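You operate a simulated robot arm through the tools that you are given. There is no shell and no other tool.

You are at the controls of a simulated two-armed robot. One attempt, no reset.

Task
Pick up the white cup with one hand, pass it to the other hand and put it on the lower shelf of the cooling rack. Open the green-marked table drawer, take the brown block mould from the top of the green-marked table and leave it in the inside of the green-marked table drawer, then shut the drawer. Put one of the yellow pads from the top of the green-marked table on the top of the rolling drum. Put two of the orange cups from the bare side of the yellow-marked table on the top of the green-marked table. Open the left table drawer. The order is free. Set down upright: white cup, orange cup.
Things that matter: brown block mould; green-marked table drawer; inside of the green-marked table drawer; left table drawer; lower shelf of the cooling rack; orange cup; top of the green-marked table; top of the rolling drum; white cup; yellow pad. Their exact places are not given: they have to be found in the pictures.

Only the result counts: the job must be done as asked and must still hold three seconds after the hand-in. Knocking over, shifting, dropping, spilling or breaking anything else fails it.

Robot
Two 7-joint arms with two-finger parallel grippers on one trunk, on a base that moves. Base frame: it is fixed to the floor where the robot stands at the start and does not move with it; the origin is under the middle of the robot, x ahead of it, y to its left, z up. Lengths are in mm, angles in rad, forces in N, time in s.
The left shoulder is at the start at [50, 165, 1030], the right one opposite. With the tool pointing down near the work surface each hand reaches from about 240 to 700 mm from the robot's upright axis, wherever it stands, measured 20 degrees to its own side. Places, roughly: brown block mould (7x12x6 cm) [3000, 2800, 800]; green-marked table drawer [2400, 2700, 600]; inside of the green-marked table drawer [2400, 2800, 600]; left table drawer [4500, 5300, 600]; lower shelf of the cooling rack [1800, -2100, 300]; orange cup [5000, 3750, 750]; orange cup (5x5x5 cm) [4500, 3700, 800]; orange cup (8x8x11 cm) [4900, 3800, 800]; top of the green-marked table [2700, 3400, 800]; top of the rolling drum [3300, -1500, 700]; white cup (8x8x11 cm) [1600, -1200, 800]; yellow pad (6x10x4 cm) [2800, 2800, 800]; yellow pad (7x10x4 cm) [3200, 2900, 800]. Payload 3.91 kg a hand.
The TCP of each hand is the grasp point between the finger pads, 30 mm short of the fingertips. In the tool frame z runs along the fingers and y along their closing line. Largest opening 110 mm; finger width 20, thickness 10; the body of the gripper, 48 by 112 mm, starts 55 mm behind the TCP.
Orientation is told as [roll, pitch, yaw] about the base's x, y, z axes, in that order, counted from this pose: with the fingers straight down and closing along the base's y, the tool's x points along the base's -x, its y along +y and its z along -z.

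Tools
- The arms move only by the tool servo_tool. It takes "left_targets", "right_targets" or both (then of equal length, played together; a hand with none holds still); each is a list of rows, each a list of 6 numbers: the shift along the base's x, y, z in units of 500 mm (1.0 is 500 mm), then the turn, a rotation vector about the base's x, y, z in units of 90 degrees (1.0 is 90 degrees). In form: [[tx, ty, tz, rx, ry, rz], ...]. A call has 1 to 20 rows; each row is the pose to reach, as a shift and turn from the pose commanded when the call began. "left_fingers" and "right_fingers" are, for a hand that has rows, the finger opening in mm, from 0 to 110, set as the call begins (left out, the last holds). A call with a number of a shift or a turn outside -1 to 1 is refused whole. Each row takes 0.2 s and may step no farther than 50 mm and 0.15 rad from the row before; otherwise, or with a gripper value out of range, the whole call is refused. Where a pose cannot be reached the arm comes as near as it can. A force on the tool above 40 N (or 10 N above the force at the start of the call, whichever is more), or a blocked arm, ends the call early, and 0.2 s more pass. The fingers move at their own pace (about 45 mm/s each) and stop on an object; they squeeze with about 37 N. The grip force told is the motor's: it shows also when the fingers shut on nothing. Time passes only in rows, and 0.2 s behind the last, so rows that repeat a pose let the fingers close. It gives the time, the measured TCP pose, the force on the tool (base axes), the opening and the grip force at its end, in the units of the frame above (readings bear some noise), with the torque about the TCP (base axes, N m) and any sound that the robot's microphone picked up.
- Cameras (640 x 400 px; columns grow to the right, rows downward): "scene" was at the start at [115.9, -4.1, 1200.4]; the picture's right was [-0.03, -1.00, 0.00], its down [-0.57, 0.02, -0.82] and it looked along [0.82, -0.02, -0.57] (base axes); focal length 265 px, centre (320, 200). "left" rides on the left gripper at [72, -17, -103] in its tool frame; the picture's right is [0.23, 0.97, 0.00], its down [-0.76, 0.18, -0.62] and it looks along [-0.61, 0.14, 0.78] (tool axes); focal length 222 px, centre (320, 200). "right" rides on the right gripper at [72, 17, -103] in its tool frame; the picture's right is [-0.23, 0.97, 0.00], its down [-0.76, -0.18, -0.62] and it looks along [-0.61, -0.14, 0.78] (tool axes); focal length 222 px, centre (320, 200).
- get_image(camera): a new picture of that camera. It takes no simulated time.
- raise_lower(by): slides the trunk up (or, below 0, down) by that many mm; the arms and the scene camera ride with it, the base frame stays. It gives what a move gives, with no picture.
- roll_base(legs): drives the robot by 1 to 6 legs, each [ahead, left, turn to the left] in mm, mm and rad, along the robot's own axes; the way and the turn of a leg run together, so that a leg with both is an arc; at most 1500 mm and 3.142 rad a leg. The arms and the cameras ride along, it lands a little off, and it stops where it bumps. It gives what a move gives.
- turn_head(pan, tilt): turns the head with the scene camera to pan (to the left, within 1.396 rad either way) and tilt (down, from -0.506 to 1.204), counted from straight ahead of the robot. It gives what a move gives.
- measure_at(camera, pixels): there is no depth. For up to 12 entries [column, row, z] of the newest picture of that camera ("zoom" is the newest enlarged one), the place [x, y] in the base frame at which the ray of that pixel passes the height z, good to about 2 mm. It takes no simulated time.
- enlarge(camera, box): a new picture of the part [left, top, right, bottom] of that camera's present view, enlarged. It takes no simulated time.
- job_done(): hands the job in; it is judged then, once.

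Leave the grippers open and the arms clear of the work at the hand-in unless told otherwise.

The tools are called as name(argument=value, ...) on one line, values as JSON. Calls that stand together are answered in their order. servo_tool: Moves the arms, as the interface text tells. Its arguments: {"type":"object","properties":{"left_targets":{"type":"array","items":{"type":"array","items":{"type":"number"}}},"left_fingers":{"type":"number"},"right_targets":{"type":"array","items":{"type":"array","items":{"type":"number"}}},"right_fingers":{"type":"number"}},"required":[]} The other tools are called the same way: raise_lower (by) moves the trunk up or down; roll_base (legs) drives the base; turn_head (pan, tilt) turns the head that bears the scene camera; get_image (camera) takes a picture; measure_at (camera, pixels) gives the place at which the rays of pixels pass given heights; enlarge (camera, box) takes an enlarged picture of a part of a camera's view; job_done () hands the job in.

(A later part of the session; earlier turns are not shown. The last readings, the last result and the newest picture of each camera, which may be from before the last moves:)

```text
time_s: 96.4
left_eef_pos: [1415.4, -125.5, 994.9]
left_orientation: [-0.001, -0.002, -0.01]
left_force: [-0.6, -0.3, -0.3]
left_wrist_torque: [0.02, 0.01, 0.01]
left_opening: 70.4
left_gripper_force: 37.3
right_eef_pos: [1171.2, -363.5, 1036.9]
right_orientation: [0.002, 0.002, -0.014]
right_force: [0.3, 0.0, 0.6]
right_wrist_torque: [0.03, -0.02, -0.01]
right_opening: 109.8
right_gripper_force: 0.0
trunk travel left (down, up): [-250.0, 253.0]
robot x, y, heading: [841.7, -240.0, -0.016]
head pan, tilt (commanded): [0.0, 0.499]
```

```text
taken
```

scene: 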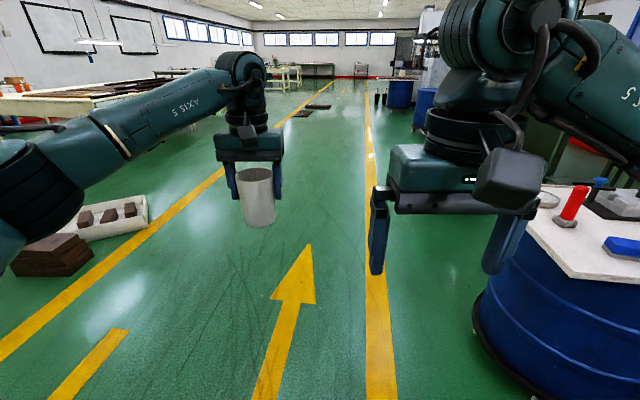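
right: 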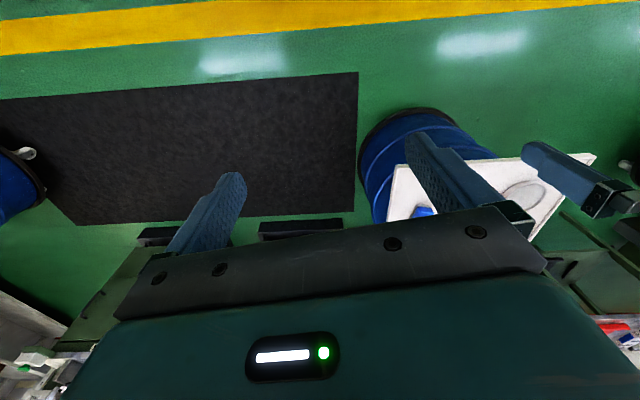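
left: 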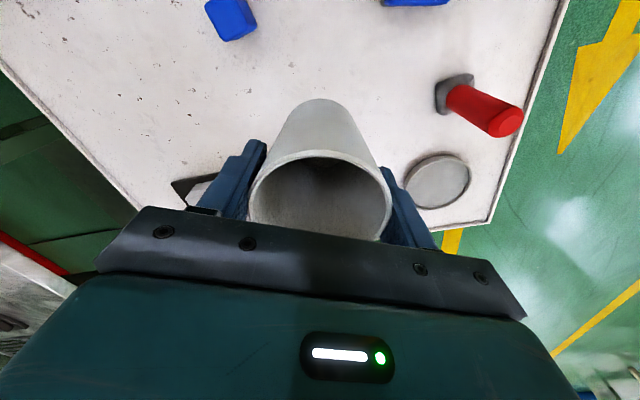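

The cup is held steady. For the handover I bring the left hand (cup) to the robot's centre line, and tilt the right hand so its fingers point forward and about 25° below horizontal, behind and below the cup.

servo_tool(left_targets=[[0, -0.024, 0, 0, 0, 0], [0, -0.049, 0, 0, 0, 0], [0, -0.073, 0, 0, 0, 0], [0, -0.098, 0, 0, 0, 0], [0, -0.122, 0, 0, 0, 0], [0, -0.146, 0, 0, 0, 0], [0, -0.171, 0, 0, 0, 0], [0, -0.195, 0, 0, 0, 0], [0, -0.22, 0, 0, 0, 0], [0, -0.244, 0, 0, 0, 0], [0, -0.244, 0, 0, 0, 0]], right_targets=[[0.024, 0.0, -0.009, 0, -0.072, 0], [0.048, 0.0, -0.018, 0, -0.144, 0], [0.073, 0.0, -0.026, 0, -0.217, 0], [0.097, 0.0, -0.035, 0, -0.289, 0], [0.121, 0.0, -0.044, 0, -0.361, 0], [0.145, 0.04, -0.053, 0, -0.433, 0], [0.169, 0.08, -0.062, 0, -0.505, 0], [0.194, 0.12, -0.07, 0, -0.578, 0], [0.218, 0.16, -0.079, 0, -0.65, 0], [0.242, 0.2, -0.088, 0, -0.722, 0], [0.242, 0.236, -0.088, 0, -0.722, 0]], right_fingers=110)

get_image(camera="scene")

get_image(camera="right")

```text
time_s: 98.8
left_eef_pos: [1415.2, -247.3, 995.2]
left_orientation: [0.001, -0.005, -0.012]
left_force: [0.3, 0.2, -0.5]
left_wrist_torque: [0.0, 0.01, 0.01]
left_opening: 70.2
left_gripper_force: 37.1
right_eef_pos: [1293.0, -243.8, 993.8]
right_orientation: [0.033, -1.136, -0.036]
right_force: [0.1, 0.1, -0.7]
right_wrist_torque: [-0.04, 0.01, 0.03]
right_opening: 109.8
right_gripper_force: 0.1
trunk travel left (down, up): [-250.0, 253.0]
robot x, y, heading: [843.1, -239.2, -0.009]
head pan, tilt (commanded): [0.0, 0.499]
```

```text
taken
```

scene: 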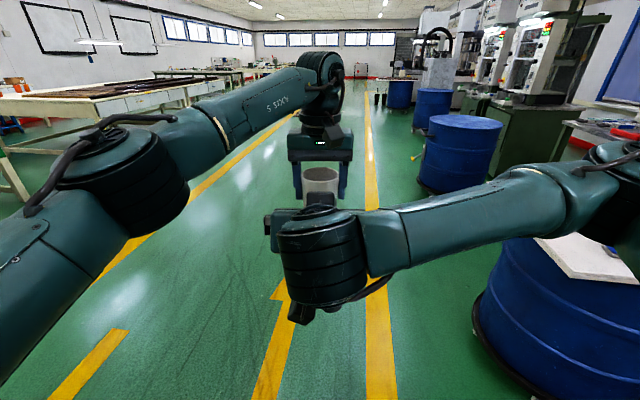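

```text
taken
```

right: 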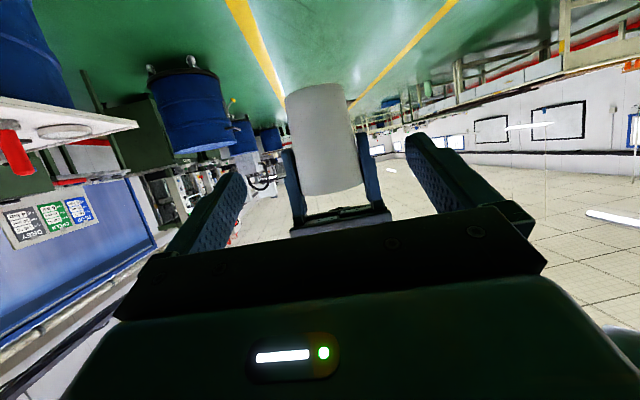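

The right hand lines up behind the cup; in its camera the cup is at (325,135) between the fingers. I advance along the tool axis ~120 mm so its fingers straddle the cup's lower part.

servo_tool(right_targets=[[0.037, -0.001, -0.017, 0, 0, 0], [0.073, -0.002, -0.034, 0, 0, 0], [0.11, -0.003, -0.052, 0, 0, 0], [0.147, -0.004, -0.069, 0, 0, 0], [0.183, -0.005, -0.086, 0, 0, 0], [0.22, -0.006, -0.103, 0, 0, 0], [0.22, -0.006, -0.103, 0, 0, 0]])

get_image(camera="scene")

get_image(camera="right")

get_image(camera="left")

```text
time_s: 100.4
left_eef_pos: [1414.7, -246.7, 995.6]
left_orientation: [-0.001, -0.002, -0.013]
left_force: [0.0, 0.6, -0.5]
left_wrist_torque: [-0.07, 0.02, 0.01]
left_opening: 70.4
left_gripper_force: 36.9
right_eef_pos: [1401.9, -246.9, 942.3]
right_orientation: [0.033, -1.132, -0.035]
right_force: [0.5, 0.1, 0.5]
right_wrist_torque: [-0.03, 0.01, 0.01]
right_opening: 110.2
right_gripper_force: 0.2
trunk travel left (down, up): [-250.0, 253.0]
robot x, y, heading: [839.2, -238.8, -0.013]
head pan, tilt (commanded): [0.0, 0.499]
```

```text
taken
```

scene: 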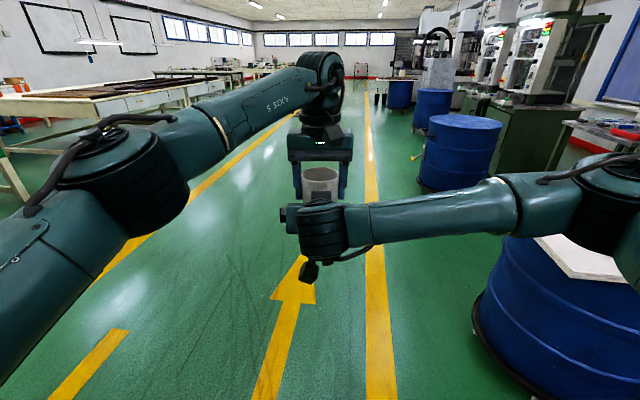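

```text
taken
```

right: 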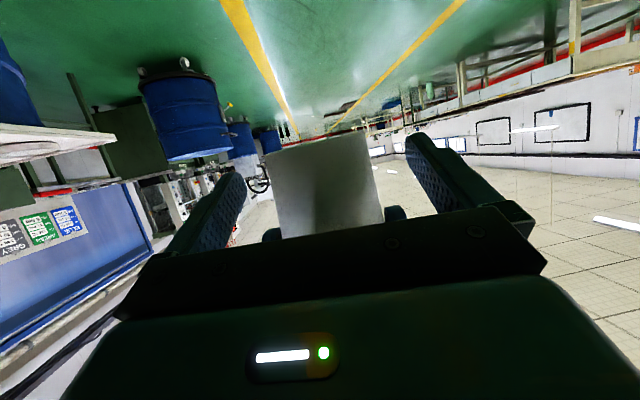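

```text
taken
```

left: 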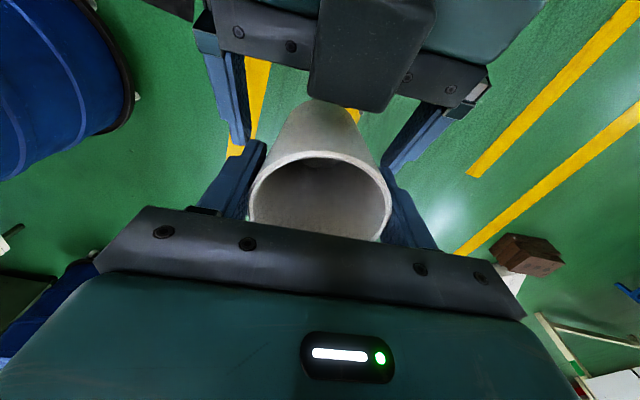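

The right fingers straddle the lower part of the cup, and the left fingers are above them. I close the right fingers.

servo_tool(right_targets=[[0, 0, 0, 0, 0, 0], [0, 0, 0, 0, 0, 0], [0, 0, 0, 0, 0, 0], [0, 0, 0, 0, 0, 0], [0, 0, 0, 0, 0, 0], [0, 0, 0, 0, 0, 0], [0, 0, 0, 0, 0, 0]], right_fingers=35)

get_image(camera="left")

get_image(camera="right")

```text
time_s: 102.0
left_eef_pos: [1415.3, -247.0, 995.0]
left_orientation: [-0.001, -0.002, -0.011]
left_force: [-0.7, -4.0, 0.4]
left_wrist_torque: [-0.01, 0.03, 0.09]
left_opening: 70.7
left_gripper_force: 37.0
right_eef_pos: [1401.3, -246.6, 942.6]
right_orientation: [0.033, -1.132, -0.034]
right_force: [-0.1, 2.5, -0.3]
right_wrist_torque: [-0.18, 0.01, -0.03]
right_opening: 63.0
right_gripper_force: 36.7
trunk travel left (down, up): [-250.0, 253.0]
robot x, y, heading: [838.4, -238.1, -0.013]
head pan, tilt (commanded): [0.0, 0.499]
```

```text
taken
```

left: 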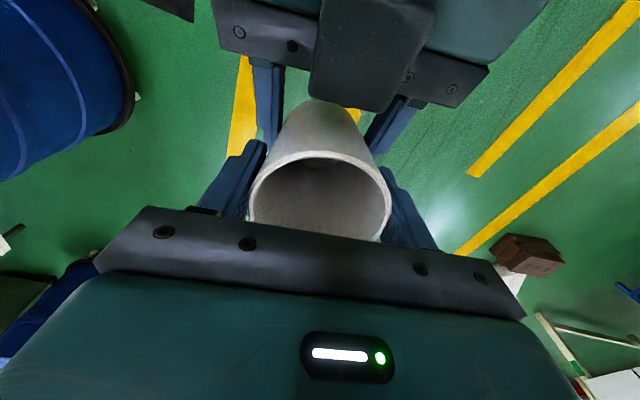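

```text
taken
```

right: 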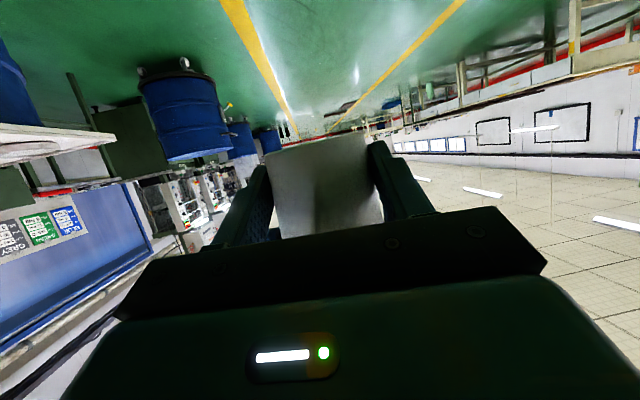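

The right hand grips at 63.0 mm. Now I open the left fingers, then raise the left hand straight up clear of the cup.

servo_tool(left_targets=[[0, 0, 0, 0, 0, 0], [0, 0, 0, 0, 0, 0], [0, 0, 0, 0, 0, 0], [0, 0, 0.05, 0, 0, 0], [0, 0, 0.12, 0, 0, 0], [0, 0, 0.2, 0, 0, 0], [0, 0, 0.28, 0, 0, 0], [0, 0.06, 0.3, 0, 0, 0], [0, 0.14, 0.3, 0, 0, 0], [0, 0.22, 0.3, 0, 0, 0], [0, 0.3, 0.3, 0, 0, 0], [0, 0.38, 0.3, 0, 0, 0]], left_fingers=110)

get_image(camera="scene")

get_image(camera="right")

```text
time_s: 104.6
left_eef_pos: [1415.2, -57.0, 1146.4]
left_orientation: [0.0, -0.001, -0.011]
left_force: [-0.3, 0.2, 0.2]
left_wrist_torque: [0.03, -0.03, 0.0]
left_opening: 109.9
left_gripper_force: 0.0
left hand out of reach, approached as far as the arm can: row 6, 7, 8, 9, 10
right_eef_pos: [1400.8, -246.5, 943.2]
right_orientation: [0.034, -1.134, -0.033]
right_force: [-0.5, 0.4, -0.1]
right_wrist_torque: [0.02, 0.0, -0.01]
right_opening: 63.0
right_gripper_force: 36.4
trunk travel left (down, up): [-250.0, 253.0]
robot x, y, heading: [843.5, -236.4, -0.016]
head pan, tilt (commanded): [0.0, 0.499]
```

```text
taken
```

scene: 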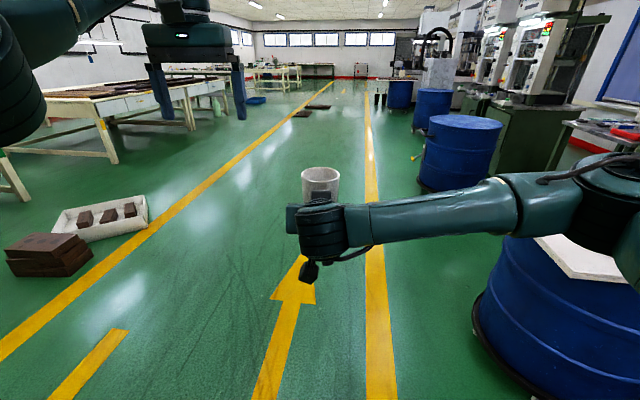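

```text
taken
```

right: 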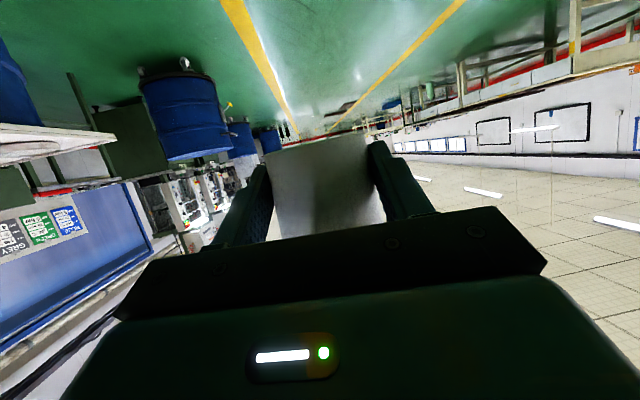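

Handover succeeded; the right hand holds the cup alone. I retract the left hand backwards a bit, then drive along the aisle and face the rack between the two drums.

servo_tool(left_targets=[[-0.08, 0.03, 0, 0, 0, 0], [-0.16, 0.06, 0, 0, 0, 0], [-0.24, 0.09, 0, 0, 0, 0], [-0.32, 0.12, 0, 0, 0, 0], [-0.4, 0.15, 0, 0, 0, 0], [-0.44, 0.16, 0, 0, 0, 0]])

roll_base(legs=[[1400, 0, 0], [230, 0, 0], [0, 0, -1.555], [500, 0, 0]])

turn_head(pan=0.0, tilt=0.5)

get_image(camera="scene")

```text
time_s: 106.0
left_eef_pos: [1194.2, 24.5, 1144.5]
left_orientation: [-0.001, -0.001, -0.013]
left_force: [-0.1, -0.4, -0.4]
left_wrist_torque: [0.01, 0.0, -0.01]
left_opening: 110.0
left_gripper_force: 0.0
right_eef_pos: [1400.5, -246.8, 941.5]
right_orientation: [0.034, -1.131, -0.036]
right_force: [0.7, 0.0, -0.8]
right_wrist_torque: [0.0, 0.02, 0.01]
right_opening: 62.9
right_gripper_force: 36.7
trunk travel left (down, up): [-250.0, 253.0]
robot x, y, heading: [842.4, -239.4, -0.016]
head pan, tilt (commanded): [0.0, 0.499]
```

```text
time_s: 120.6
left_eef_pos: [2734.8, -1110.4, 1144.0]
left_orientation: [0.0, -0.001, -1.573]
left_force: [-0.3, 0.1, -0.9]
left_wrist_torque: [-0.01, -0.01, -0.02]
left_opening: 110.2
left_gripper_force: 0.0
right_eef_pos: [2466.1, -1318.6, 941.7]
right_orientation: [0.034, -1.132, -1.594]
right_force: [0.4, -0.8, -0.6]
right_wrist_torque: [0.01, 0.02, 0.0]
right_opening: 62.4
right_gripper_force: 37.0
trunk travel left (down, up): [-250.0, 253.0]
robot x, y, heading: [2471.9, -762.1, -1.579]
head pan, tilt (commanded): [0.0, 0.499]
```

```text
time_s: 121.2
left_eef_pos: [2734.5, -1109.0, 1144.5]
left_orientation: [-0.001, -0.003, -1.572]
left_force: [0.1, 0.1, 0.7]
left_wrist_torque: [-0.01, 0.05, 0.01]
left_opening: 110.1
left_gripper_force: 0.0
right_eef_pos: [2467.1, -1317.7, 941.7]
right_orientation: [0.032, -1.132, -1.595]
right_force: [-0.2, 0.1, -1.4]
right_wrist_torque: [0.03, 0.03, 0.01]
right_opening: 62.5
right_gripper_force: 36.9
trunk travel left (down, up): [-250.0, 253.0]
robot x, y, heading: [2472.8, -756.0, -1.576]
head pan, tilt (commanded): [0.0, 0.499]
```

```text
taken
```

scene: 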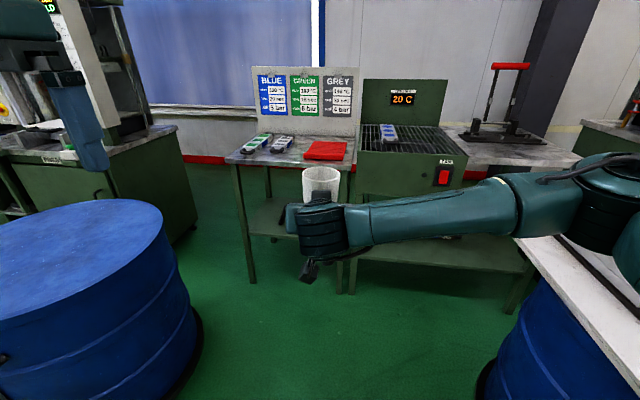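

The right elbow is above the plate corner for now. I enlarge the rack's lower shelf region to measure it.

enlarge(camera="scene", box=[320, 140, 560, 300])

```text
2.50 times, centred on (440, 220) of scene
```

zoom: 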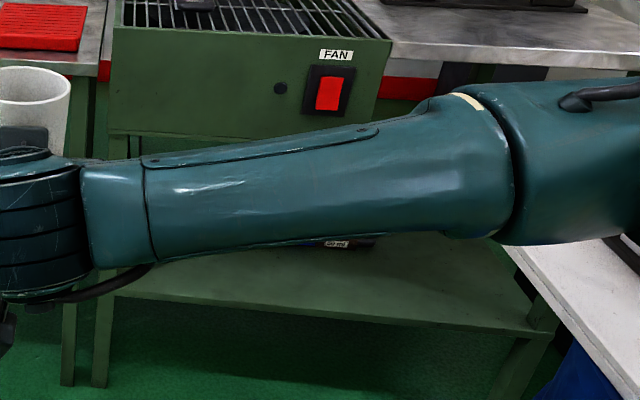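

measure_at(camera="zoom", pixels=[[118, 288, 300], [118, 288, 320], [545, 333, 300], [545, 333, 320], [97, 388, 0], [100, 380, 0], [300, 312, 300], [345, 245, 320]])

turn_head(pan=-0.25, tilt=0.75)

get_image(camera="scene")

```text
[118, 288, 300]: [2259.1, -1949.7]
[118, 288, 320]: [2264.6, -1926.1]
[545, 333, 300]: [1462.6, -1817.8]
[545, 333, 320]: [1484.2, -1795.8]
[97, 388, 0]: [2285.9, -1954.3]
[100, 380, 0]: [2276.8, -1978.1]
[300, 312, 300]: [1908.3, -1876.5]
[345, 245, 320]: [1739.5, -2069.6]
```

```text
time_s: 122.0
left_eef_pos: [2733.8, -1110.2, 1145.7]
left_orientation: [0.001, -0.002, -1.573]
left_force: [-0.6, -0.6, -0.1]
left_wrist_torque: [0.0, -0.03, 0.01]
left_opening: 109.9
left_gripper_force: 0.0
right_eef_pos: [2465.9, -1318.4, 941.1]
right_orientation: [0.033, -1.131, -1.596]
right_force: [0.6, -0.5, -0.2]
right_wrist_torque: [0.03, 0.01, -0.01]
right_opening: 62.4
right_gripper_force: 37.5
trunk travel left (down, up): [-250.0, 253.0]
robot x, y, heading: [2471.0, -758.9, -1.574]
head pan, tilt (commanded): [-0.25, 0.75]
```

```text
taken
```

scene: 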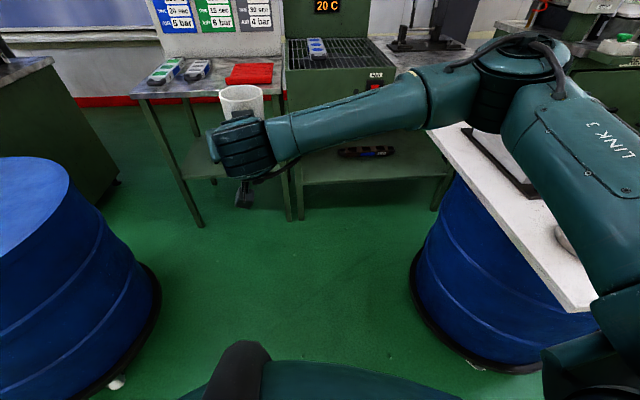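

The rack is turned about 9° (front edge from (2259,−1950) to (1463,−1818)). I align the robot's heading with the rack normal (−1.735) and stand about 350 mm back from the final spot, shifting left first to keep the right elbow away from the drum plate.

roll_base(legs=[[0, 86, 0], [0, 0, -0.16], [265, 0, 0]])

get_image(camera="scene")

```text
time_s: 125.6
left_eef_pos: [2719.9, -1409.9, 1144.9]
left_orientation: [-0.001, -0.003, -1.734]
left_force: [0.2, 0.7, 0.8]
left_wrist_torque: [-0.01, 0.08, -0.01]
left_opening: 109.9
left_gripper_force: 0.1
right_eef_pos: [2421.2, -1572.5, 942.1]
right_orientation: [0.034, -1.133, -1.753]
right_force: [0.6, 0.3, 0.1]
right_wrist_torque: [0.04, -0.01, -0.03]
right_opening: 62.2
right_gripper_force: 37.0
trunk travel left (down, up): [-250.0, 253.0]
robot x, y, heading: [2511.8, -1021.2, -1.73]
head pan, tilt (commanded): [-0.25, 0.75]
```

```text
taken
```

scene: 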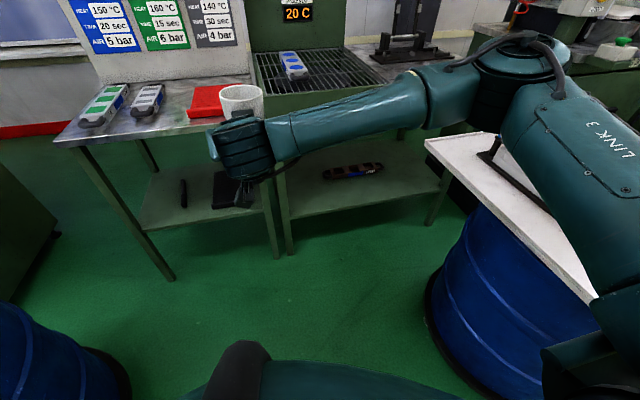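

enlarge(camera="scene", box=[260, 120, 460, 260])

```text
2.86 times, centred on (360, 190) of scene
```

zoom: 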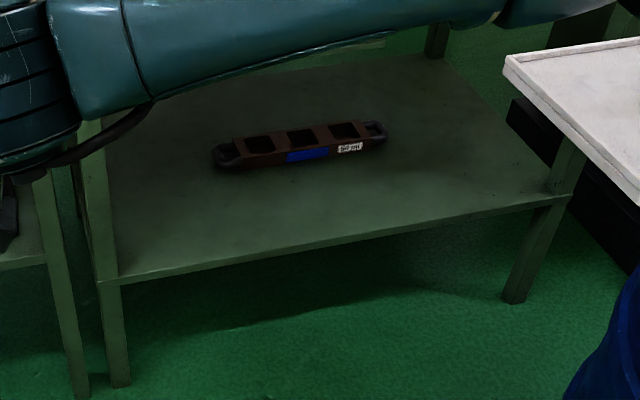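

measure_at(camera="zoom", pixels=[[118, 275, 300], [118, 275, 280], [118, 275, 320], [550, 197, 300], [118, 384, 0], [515, 302, 0], [215, 165, 310], [385, 140, 310], [436, 58, 300], [300, 238, 300]])

```text
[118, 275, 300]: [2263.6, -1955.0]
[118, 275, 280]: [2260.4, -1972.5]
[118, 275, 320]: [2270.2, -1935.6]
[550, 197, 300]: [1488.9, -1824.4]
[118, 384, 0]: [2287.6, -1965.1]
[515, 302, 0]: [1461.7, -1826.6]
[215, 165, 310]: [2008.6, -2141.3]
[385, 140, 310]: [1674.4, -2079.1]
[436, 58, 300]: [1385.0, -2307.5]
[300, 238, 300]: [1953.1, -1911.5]
```

The shelf is clearly visible: top at z≈290–300, front-left corner near (2262,−1957); a brown tray sits at the back centre. I'll place the cup near (2100,−2000). First I swing the right hand right/forward and down to the height it will need after lowering the trunk.

servo_tool(right_targets=[[-0.087, -0.017, 0, 0, 0, 0], [-0.173, -0.034, 0, 0, 0, 0], [-0.26, -0.051, 0, 0, 0, 0], [-0.346, -0.068, 0, 0, 0, 0], [-0.433, -0.085, 0, 0, 0, 0], [-0.519, -0.101, 0, 0, 0, 0], [-0.519, -0.101, 0, 0, 0, 0]])

get_image(camera="scene")

```text
time_s: 127.2
left_eef_pos: [2719.8, -1409.2, 1145.3]
left_orientation: [0.001, -0.002, -1.733]
left_force: [0.2, -0.7, 0.0]
left_wrist_torque: [-0.02, -0.01, -0.02]
left_opening: 109.8
left_gripper_force: 0.0
right_eef_pos: [2160.7, -1623.1, 942.0]
right_orientation: [0.034, -1.132, -1.753]
right_force: [1.4, -0.7, -0.4]
right_wrist_torque: [0.0, -0.05, 0.0]
right_opening: 62.4
right_gripper_force: 37.6
trunk travel left (down, up): [-250.0, 253.0]
robot x, y, heading: [2513.3, -1020.4, -1.734]
head pan, tilt (commanded): [-0.25, 0.75]
```

```text
taken
```

scene: 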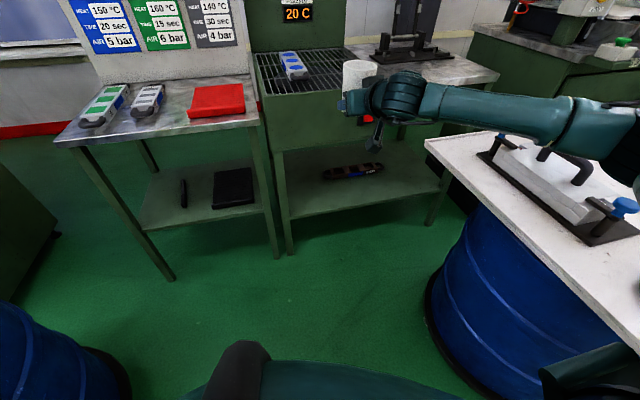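

The forearm stretches to the right over the drum plate corner. I look to the right to see where the elbow is.

turn_head(pan=-1.1, tilt=0.6)

get_image(camera="scene")

```text
time_s: 128.3
left_eef_pos: [2720.1, -1410.1, 1144.5]
left_orientation: [0.001, -0.001, -1.733]
left_force: [0.1, -0.8, -0.3]
left_wrist_torque: [-0.02, -0.02, -0.03]
left_opening: 110.0
left_gripper_force: 0.0
right_eef_pos: [2161.4, -1621.6, 941.7]
right_orientation: [0.032, -1.134, -1.754]
right_force: [-0.6, -0.1, 0.4]
right_wrist_torque: [0.02, -0.02, -0.02]
right_opening: 62.5
right_gripper_force: 37.2
trunk travel left (down, up): [-250.0, 253.0]
robot x, y, heading: [2508.4, -1015.7, -1.737]
head pan, tilt (commanded): [-1.1, 0.6]
```

```text
taken
```

scene: 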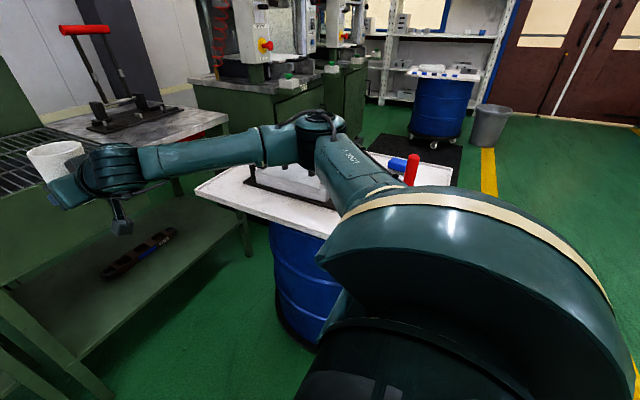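

The elbow sits near the plate's left edge; lowering the trunk there would be tight. I'd rather approach the shelf more diagonally from further left, so I check the rolling drum's position on my left.

turn_head(pan=0.8, tilt=0.8)

get_image(camera="scene")

```text
time_s: 130.2
left_eef_pos: [2718.9, -1410.2, 1145.2]
left_orientation: [0.002, -0.003, -1.733]
left_force: [0.7, -0.4, -0.3]
left_wrist_torque: [0.01, 0.01, 0.01]
left_opening: 110.1
left_gripper_force: 0.0
right_eef_pos: [2161.9, -1623.5, 941.6]
right_orientation: [0.032, -1.131, -1.756]
right_force: [1.3, 0.3, -0.4]
right_wrist_torque: [0.01, 0.0, 0.01]
right_opening: 62.2
right_gripper_force: 36.7
trunk travel left (down, up): [-250.0, 253.0]
robot x, y, heading: [2513.4, -1023.3, -1.734]
head pan, tilt (commanded): [0.799, 0.799]
```

```text
taken
```

scene: 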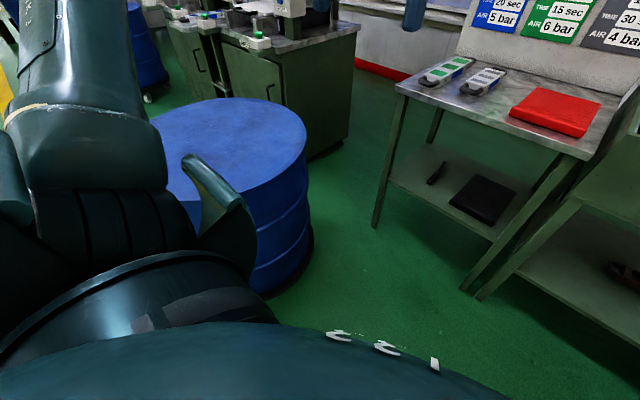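

measure_at(camera="scene", pixels=[[312, 255, 0], [268, 298, 0], [290, 285, 0], [306, 140, 700], [230, 97, 700], [252, 178, 700], [345, 145, 0], [376, 228, 0], [462, 290, 0]])

```text
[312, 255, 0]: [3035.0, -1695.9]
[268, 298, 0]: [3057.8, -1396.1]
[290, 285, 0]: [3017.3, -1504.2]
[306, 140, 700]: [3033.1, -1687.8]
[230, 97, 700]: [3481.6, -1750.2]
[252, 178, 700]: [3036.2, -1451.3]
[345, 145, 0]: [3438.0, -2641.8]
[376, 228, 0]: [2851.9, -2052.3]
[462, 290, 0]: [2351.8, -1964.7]
```

The rolling drum's nearest edge is at x≈3017, leaving room. I shift left/forward and turn right to heading −1.95, so the right elbow stays clear of the drum plate.

roll_base(legs=[[0, 214, 0], [101, 0, 0], [0, 0, -0.216]])

turn_head(pan=-0.5, tilt=0.7)

get_image(camera="scene")

```text
time_s: 134.3
left_eef_pos: [2824.6, -1579.5, 1145.0]
left_orientation: [0.001, -0.001, -1.952]
left_force: [0.6, -0.1, -1.1]
left_wrist_torque: [-0.06, 0.0, 0.01]
left_opening: 110.0
left_gripper_force: 0.1
right_eef_pos: [2234.4, -1666.7, 941.2]
right_orientation: [0.033, -1.13, -1.973]
right_force: [-0.2, 0.3, -0.5]
right_wrist_torque: [-0.01, -0.01, 0.03]
right_opening: 61.7
right_gripper_force: 37.2
trunk travel left (down, up): [-250.0, 253.0]
robot x, y, heading: [2710.5, -1157.3, -1.953]
head pan, tilt (commanded): [0.799, 0.799]
```

```text
time_s: 135.7
left_eef_pos: [2825.7, -1580.4, 1144.2]
left_orientation: [-0.002, -0.002, -1.951]
left_force: [-0.4, -0.4, 0.7]
left_wrist_torque: [0.01, 0.01, -0.04]
left_opening: 109.7
left_gripper_force: 0.0
right_eef_pos: [2233.5, -1668.1, 942.6]
right_orientation: [0.034, -1.132, -1.973]
right_force: [-0.5, -0.4, -0.2]
right_wrist_torque: [0.02, 0.02, 0.01]
right_opening: 61.9
right_gripper_force: 37.1
trunk travel left (down, up): [-250.0, 253.0]
robot x, y, heading: [2707.4, -1155.7, -1.952]
head pan, tilt (commanded): [-0.499, 0.7]
```

```text
taken
```

scene: 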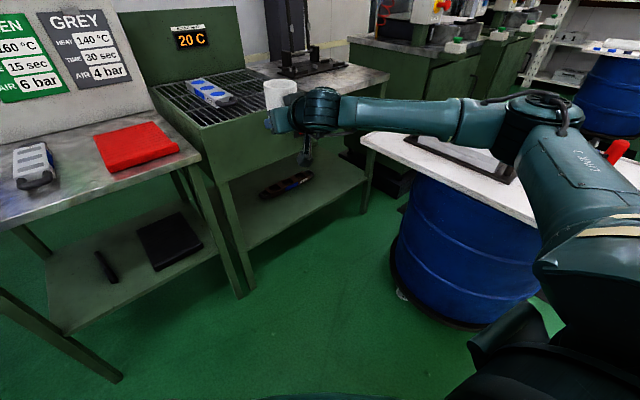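

Good clearance for the elbow now. I lower the right hand 360 mm in front of the rack, watching the arm.

servo_tool(right_targets=[[0, 0, -0.08, 0, 0, 0], [0, 0, -0.16, 0, 0, 0], [0, 0, -0.24, 0, 0, 0], [0, 0, -0.32, 0, 0, 0], [0, 0, -0.4, 0, 0, 0], [0, 0, -0.48, 0, 0, 0], [0, 0, -0.56, 0, 0, 0], [0, 0, -0.64, 0, 0, 0], [0, 0, -0.72, 0, 0, 0], [0, 0, -0.72, 0, 0, 0]])

get_image(camera="scene")

get_image(camera="right")

```text
time_s: 137.9
left_eef_pos: [2823.9, -1579.2, 1145.2]
left_orientation: [-0.001, -0.001, -1.953]
left_force: [-0.4, -1.2, -0.7]
left_wrist_torque: [0.04, -0.02, 0.02]
left_opening: 110.1
left_gripper_force: 0.3
right_eef_pos: [2225.8, -1666.3, 821.9]
right_orientation: [0.072, -1.129, -1.973]
right_force: [-0.4, -0.4, -0.5]
right_wrist_torque: [-0.03, 0.02, -0.02]
right_opening: 61.8
right_gripper_force: 37.1
right hand out of reach, approached as far as the arm can: row 3, 4, 5, 6, 7, 8, 9, 10
trunk travel left (down, up): [-250.0, 253.0]
robot x, y, heading: [2705.7, -1152.8, -1.956]
head pan, tilt (commanded): [-0.499, 0.7]
```

```text
taken
```

scene: 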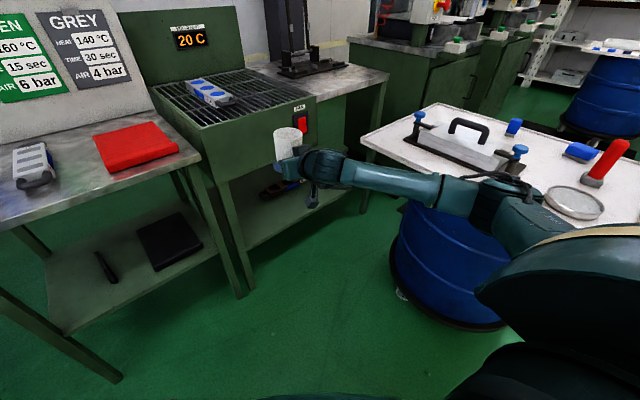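

```text
taken
```

right: 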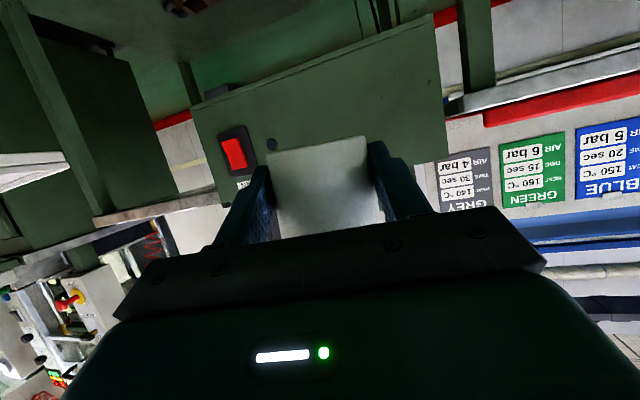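

The arm reports out of reach below z≈822 with this posture. I try a hand position closer to the centre line (150 mm to the left), then lower again to find a reachable posture.

servo_tool(right_targets=[[0.07, -0.028, 0.04, 0, 0, 0], [0.14, -0.056, 0.06, 0, 0, 0], [0.21, -0.083, 0.06, 0, 0, 0], [0.278, -0.111, 0.06, 0, 0, 0], [0.278, -0.111, 0, 0, 0, 0], [0.278, -0.111, -0.08, 0, 0, 0], [0.278, -0.111, -0.16, 0, 0, 0], [0.278, -0.111, -0.24, 0, 0, 0], [0.278, -0.111, -0.32, 0, 0, 0], [0.278, -0.111, -0.4, 0, 0, 0]])

get_image(camera="scene")

```text
time_s: 140.1
left_eef_pos: [2825.6, -1579.1, 1145.7]
left_orientation: [0.0, -0.001, -1.951]
left_force: [0.4, -0.4, -0.1]
left_wrist_torque: [0.03, -0.01, 0.01]
left_opening: 110.1
left_gripper_force: 0.1
right_eef_pos: [2391.4, -1748.6, 638.0]
right_orientation: [0.001, -1.105, -1.97]
right_force: [-0.2, 0.5, -0.4]
right_wrist_torque: [0.0, -0.03, 0.04]
right_opening: 62.0
right_gripper_force: 36.9
right hand out of reach, approached as far as the arm can: row 1, 7, 8, 9, 10
trunk travel left (down, up): [-250.0, 253.0]
robot x, y, heading: [2710.1, -1153.6, -1.952]
head pan, tilt (commanded): [-0.499, 0.7]
```

```text
taken
```

scene: 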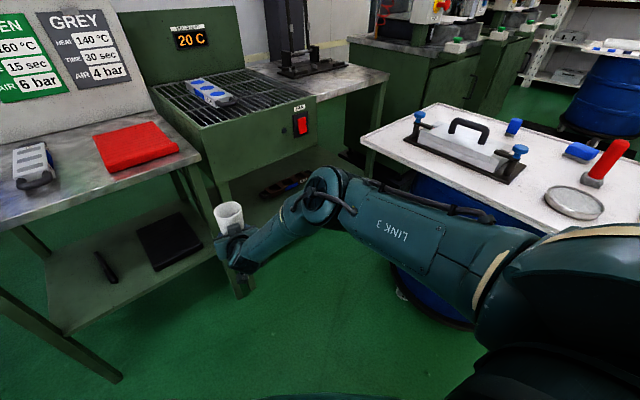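

It got to z=638 with a new posture (elbow forward). I pull the hand back 110 mm toward the robot and lower further to z≈580.

servo_tool(right_targets=[[0.043, 0.062, 0, 0, 0, 0], [0.085, 0.124, 0, 0, 0, 0], [0.128, 0.186, 0, 0, 0, 0], [0.128, 0.186, -0.06, 0, 0, 0], [0.128, 0.186, -0.12, 0, 0, 0], [0.128, 0.186, -0.12, 0, 0, 0]])

get_image(camera="scene")

```text
time_s: 141.5
left_eef_pos: [2824.8, -1580.1, 1144.9]
left_orientation: [-0.003, -0.003, -1.951]
left_force: [-0.2, -0.9, 0.2]
left_wrist_torque: [0.0, 0.02, 0.02]
left_opening: 110.0
left_gripper_force: 0.0
right_eef_pos: [2486.2, -1679.2, 604.3]
right_orientation: [0.0, -1.106, -1.972]
right_force: [-0.4, -0.4, 0.5]
right_wrist_torque: [0.03, -0.01, -0.02]
right_opening: 62.0
right_gripper_force: 36.7
right hand out of reach, approached as far as the arm can: row 1, 2, 3, 4, 5, 6
trunk travel left (down, up): [-250.0, 253.0]
robot x, y, heading: [2709.8, -1158.3, -1.953]
head pan, tilt (commanded): [-0.499, 0.7]
```

```text
taken
```

scene: 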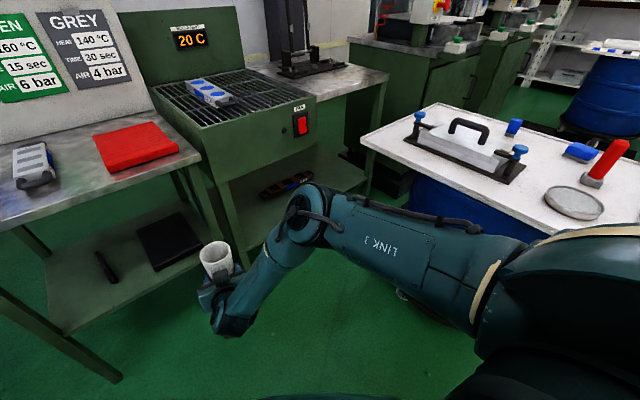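

The hand still hits a joint limit. A more natural wrist posture for the right arm is the tool pointing to the left-forward. I go up 300 mm first, then yaw the tool about 45° to the left and look.

servo_tool(right_targets=[[0, 0, 0.08, 0, 0, 0], [0, 0, 0.16, 0, 0, 0], [0, 0, 0.24, 0, 0, 0], [0, 0, 0.32, 0, 0, 0], [0, 0, 0.4, 0, 0, 0], [0, 0, 0.48, 0, 0, 0], [0, 0, 0.56, 0, 0, 0], [0, 0, 0.6, 0, 0, 0]])

servo_tool(right_targets=[[0, 0, 0, 0, 0, 0.08], [0, 0, 0, 0, 0, 0.16], [0, 0, 0, 0, 0, 0.24], [0, 0, 0, 0, 0, 0.32], [0, 0, 0, 0, 0, 0.4], [0, 0, 0, 0, 0, 0.48], [0, 0, 0, 0, 0, 0.5]])

get_image(camera="scene")

```text
time_s: 143.3
left_eef_pos: [2825.5, -1579.3, 1145.1]
left_orientation: [0.0, -0.002, -1.952]
left_force: [0.8, -0.4, -0.1]
left_wrist_torque: [-0.02, 0.01, 0.01]
left_opening: 109.9
left_gripper_force: 0.0
right_eef_pos: [2485.9, -1679.1, 905.0]
right_orientation: [0.031, -1.133, -1.972]
right_force: [-0.5, 0.1, 0.1]
right_wrist_torque: [-0.03, -0.01, -0.01]
right_opening: 61.8
right_gripper_force: 36.9
trunk travel left (down, up): [-250.0, 253.0]
robot x, y, heading: [2708.5, -1152.7, -1.957]
head pan, tilt (commanded): [-0.499, 0.7]
```

```text
time_s: 144.9
left_eef_pos: [2825.1, -1579.4, 1143.8]
left_orientation: [0.001, 0.0, -1.95]
left_force: [0.6, -0.4, 0.1]
left_wrist_torque: [-0.01, 0.01, 0.01]
left_opening: 109.9
left_gripper_force: 0.1
right_eef_pos: [2485.6, -1680.3, 903.8]
right_orientation: [0.033, -1.134, -1.184]
right_force: [-0.7, -0.7, -0.6]
right_wrist_torque: [0.0, -0.03, 0.0]
right_opening: 61.8
right_gripper_force: 37.1
trunk travel left (down, up): [-250.0, 253.0]
robot x, y, heading: [2705.7, -1155.8, -1.952]
head pan, tilt (commanded): [-0.499, 0.7]
```

```text
taken
```

scene: 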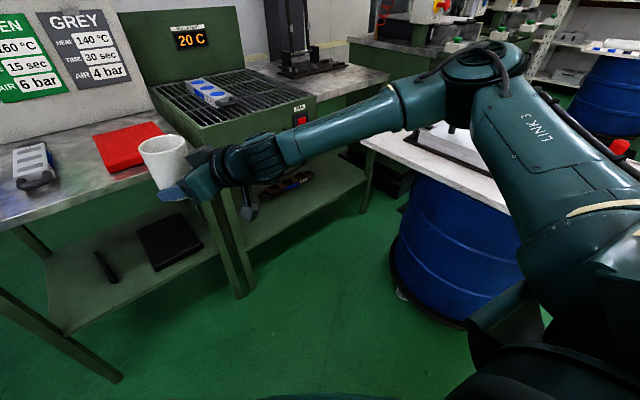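

This posture looks natural: forearm and tool nearly collinear. I now lower the hand again towards z≈580.

servo_tool(right_targets=[[0, 0, -0.08, 0, 0, 0], [0, 0, -0.16, 0, 0, 0], [0, 0, -0.24, 0, 0, 0], [0, 0, -0.32, 0, 0, 0], [0, 0, -0.4, 0, 0, 0], [0, 0, -0.48, 0, 0, 0], [0, 0, -0.56, 0, 0, 0], [0, 0, -0.64, 0, 0, 0], [0, 0, -0.64, 0, 0, 0]])

get_image(camera="scene")

```text
time_s: 146.9
left_eef_pos: [2825.5, -1579.2, 1146.5]
left_orientation: [0.001, -0.002, -1.951]
left_force: [0.6, -0.3, -0.5]
left_wrist_torque: [-0.01, 0.01, -0.02]
left_opening: 110.0
left_gripper_force: 0.0
right_eef_pos: [2485.7, -1680.5, 584.0]
right_orientation: [0.034, -1.133, -1.187]
right_force: [0.1, -0.2, 0.0]
right_wrist_torque: [0.0, -0.01, 0.0]
right_opening: 61.4
right_gripper_force: 36.3
trunk travel left (down, up): [-250.0, 253.0]
robot x, y, heading: [2707.9, -1155.8, -1.957]
head pan, tilt (commanded): [-0.499, 0.7]
```

```text
taken
```

scene: 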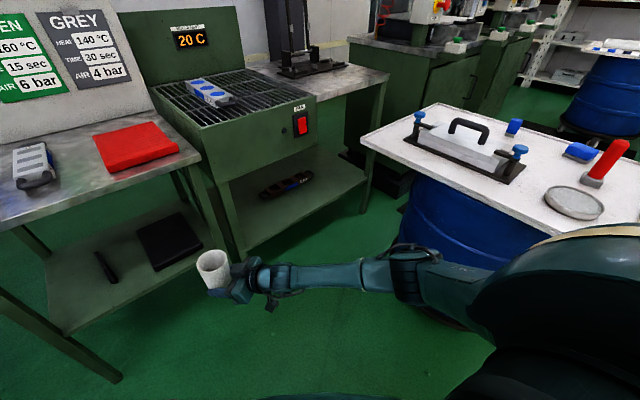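

This posture reaches z=584 cleanly. I raise the right hand 40 mm as entry margin and retract the left hand up and back; then I'll turn the base to −2.316 and move to the pre-position clear of the plate.

servo_tool(left_targets=[[0.025, 0.06, 0.02, 0, 0, 0], [0.05, 0.13, 0.04, 0, 0, 0], [0.078, 0.195, 0.07, 0, 0, 0], [0.104, 0.26, 0.1, 0, 0, 0]], right_targets=[[0, 0, 0.04, 0, 0, 0], [0, 0, 0.08, 0, 0, 0], [0, 0, 0.08, 0, 0, 0], [0, 0, 0.08, 0, 0, 0]])

roll_base(legs=[[0, 0, -0.363], [179, 18, 0]])

get_image(camera="scene")

```text
time_s: 147.9
left_eef_pos: [2849.0, -1451.8, 1172.8]
left_orientation: [-0.001, -0.002, -1.949]
left_force: [1.0, -0.1, 0.1]
left_wrist_torque: [-0.07, -0.03, 0.02]
left_opening: 109.6
left_gripper_force: 0.0
left hand out of reach, approached as far as the arm can: row 3, 4
right_eef_pos: [2485.6, -1679.5, 624.9]
right_orientation: [0.033, -1.133, -1.187]
right_force: [0.4, 0.6, -0.2]
right_wrist_torque: [-0.02, -0.01, -0.02]
right_opening: 61.7
right_gripper_force: 36.9
trunk travel left (down, up): [-250.0, 253.0]
robot x, y, heading: [2709.8, -1156.8, -1.951]
head pan, tilt (commanded): [-0.499, 0.7]
```

```text
time_s: 150.6
left_eef_pos: [2628.6, -1626.6, 1172.9]
left_orientation: [-0.002, -0.001, -2.31]
left_force: [0.5, 0.9, -0.4]
left_wrist_torque: [0.03, -0.01, -0.02]
left_opening: 109.9
left_gripper_force: 0.0
right_eef_pos: [2207.2, -1711.0, 622.8]
right_orientation: [0.034, -1.132, -1.547]
right_force: [-0.3, -0.6, -0.4]
right_wrist_torque: [0.03, -0.02, 0.02]
right_opening: 61.7
right_gripper_force: 36.7
trunk travel left (down, up): [-250.0, 253.0]
robot x, y, heading: [2603.1, -1296.7, -2.311]
head pan, tilt (commanded): [-0.499, 0.7]
```

```text
taken
```

scene: 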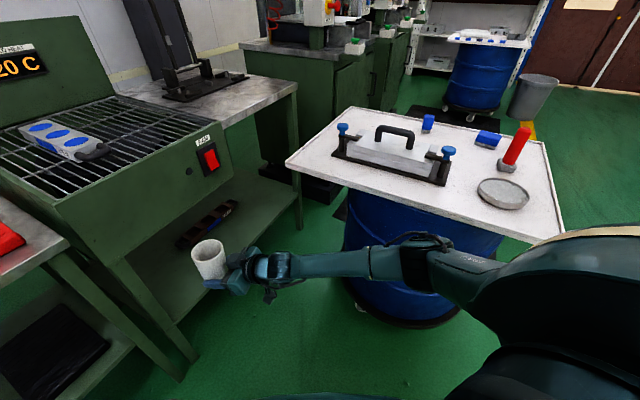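

The hand is at (2207,−1711,623), elbow about 140 mm from the plate edge. I lower the trunk fully by 250 mm.

raise_lower(by=-250)

turn_head(pan=-0.3, tilt=0.5)

get_image(camera="scene")

get_image(camera="right")

```text
time_s: 153.1
left_eef_pos: [2628.5, -1625.5, 924.3]
left_orientation: [0.0, -0.001, -2.313]
left_force: [0.2, -0.6, 0.1]
left_wrist_torque: [-0.01, 0.0, 0.0]
left_opening: 109.9
left_gripper_force: 0.0
right_eef_pos: [2208.8, -1710.6, 373.9]
right_orientation: [0.032, -1.133, -1.547]
right_force: [0.1, 0.3, -1.1]
right_wrist_torque: [0.02, 0.01, 0.02]
right_opening: 61.5
right_gripper_force: 36.9
trunk travel left (down, up): [0.0, 503.0]
robot x, y, heading: [2596.6, -1297.6, -2.312]
head pan, tilt (commanded): [-0.499, 0.7]
```

```text
time_s: 153.9
left_eef_pos: [2628.1, -1625.6, 923.2]
left_orientation: [-0.002, -0.003, -2.31]
left_force: [0.9, 0.2, 0.4]
left_wrist_torque: [0.0, -0.02, -0.01]
left_opening: 109.9
left_gripper_force: 0.0
right_eef_pos: [2208.4, -1711.0, 374.0]
right_orientation: [0.033, -1.133, -1.545]
right_force: [0.4, -0.1, -0.4]
right_wrist_torque: [0.01, 0.03, 0.0]
right_opening: 61.4
right_gripper_force: 37.2
trunk travel left (down, up): [0.0, 503.0]
robot x, y, heading: [2603.6, -1298.9, -2.312]
head pan, tilt (commanded): [-0.3, 0.499]
```

```text
taken
```

scene: 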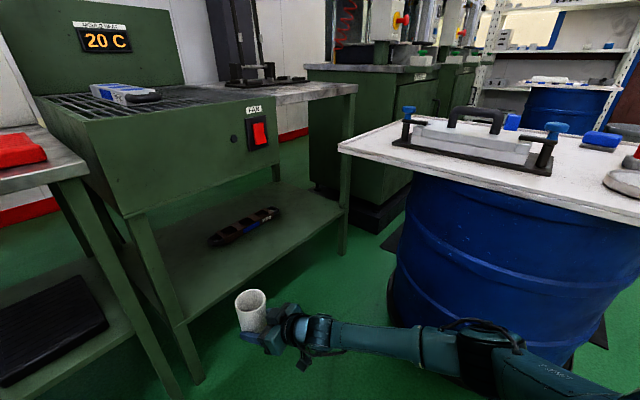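

```text
taken
```

right: 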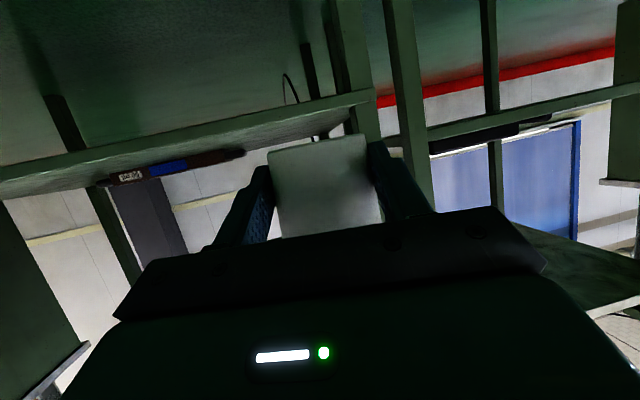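

I see the shelf well from here; I enlarge it to triangulate its height.

enlarge(camera="scene", box=[100, 170, 380, 345])

```text
2.29 times, centred on (240, 258) of scene
```

zoom: 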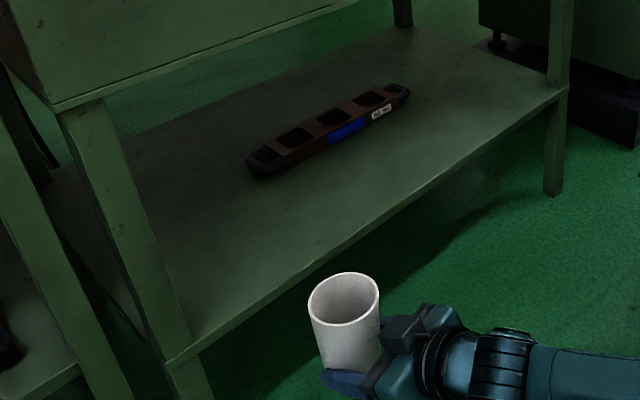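

measure_at(camera="zoom", pixels=[[190, 345, 300], [190, 345, 280], [555, 95, 300], [555, 95, 280], [248, 165, 300], [405, 92, 300], [548, 195, 0], [340, 245, 300], [340, 245, 290], [128, 130, 300]])

```text
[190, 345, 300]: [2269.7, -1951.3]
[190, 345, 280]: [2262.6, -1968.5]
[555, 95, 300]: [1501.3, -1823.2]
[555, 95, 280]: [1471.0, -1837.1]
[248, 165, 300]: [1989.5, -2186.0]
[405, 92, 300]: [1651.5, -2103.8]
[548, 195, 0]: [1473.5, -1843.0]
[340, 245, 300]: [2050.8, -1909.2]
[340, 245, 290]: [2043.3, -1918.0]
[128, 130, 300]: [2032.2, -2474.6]
```

Shelf top about z≈285–295. The cup bottom is now ~342, with clearance. I drive the base diagonally in two steps; first 60% of the way.

roll_base(legs=[[165, 66, 0]])

get_image(camera="scene")

get_image(camera="right")

```text
time_s: 155.4
left_eef_pos: [2565.2, -1791.3, 923.8]
left_orientation: [-0.003, -0.002, -2.311]
left_force: [0.8, 0.1, -0.1]
left_wrist_torque: [0.0, -0.01, -0.02]
left_opening: 109.6
left_gripper_force: 0.0
right_eef_pos: [2145.1, -1877.1, 372.7]
right_orientation: [0.033, -1.132, -1.549]
right_force: [0.0, 0.0, 0.4]
right_wrist_torque: [0.04, 0.0, 0.03]
right_opening: 61.2
right_gripper_force: 37.5
trunk travel left (down, up): [0.0, 503.0]
robot x, y, heading: [2540.6, -1465.0, -2.317]
head pan, tilt (commanded): [-0.3, 0.499]
```

```text
taken
```

scene: 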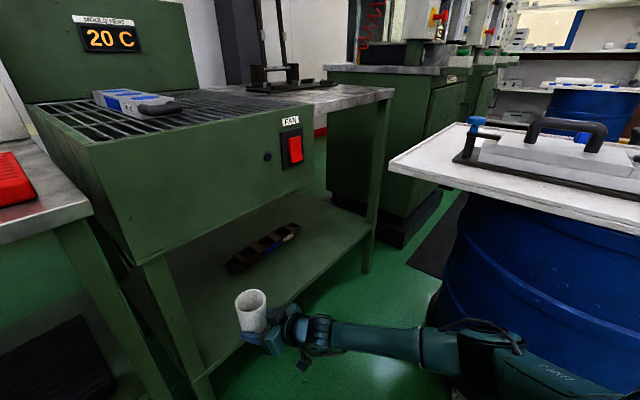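

```text
taken
```

right: 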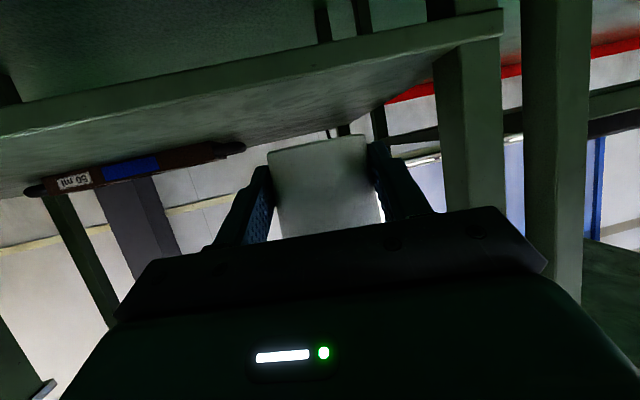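

measure_at(camera="right", pixels=[[250, 86, 300], [250, 86, 290], [250, 86, 280], [100, 117, 290], [400, 60, 290], [400, 60, 280]])

enlarge(camera="right", box=[0, 0, 400, 250])

```text
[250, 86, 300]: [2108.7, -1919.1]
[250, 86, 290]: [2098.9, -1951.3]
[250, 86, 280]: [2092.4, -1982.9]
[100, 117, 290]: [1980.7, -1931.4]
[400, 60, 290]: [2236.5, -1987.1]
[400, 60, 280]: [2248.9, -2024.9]
```

```text
1.60 times, centred on (200, 125) of right
```

zoom: 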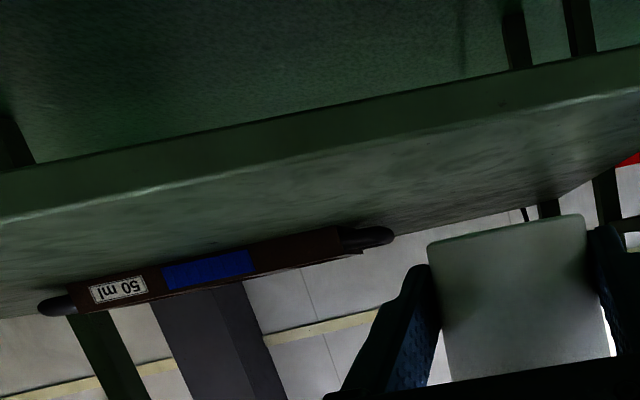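

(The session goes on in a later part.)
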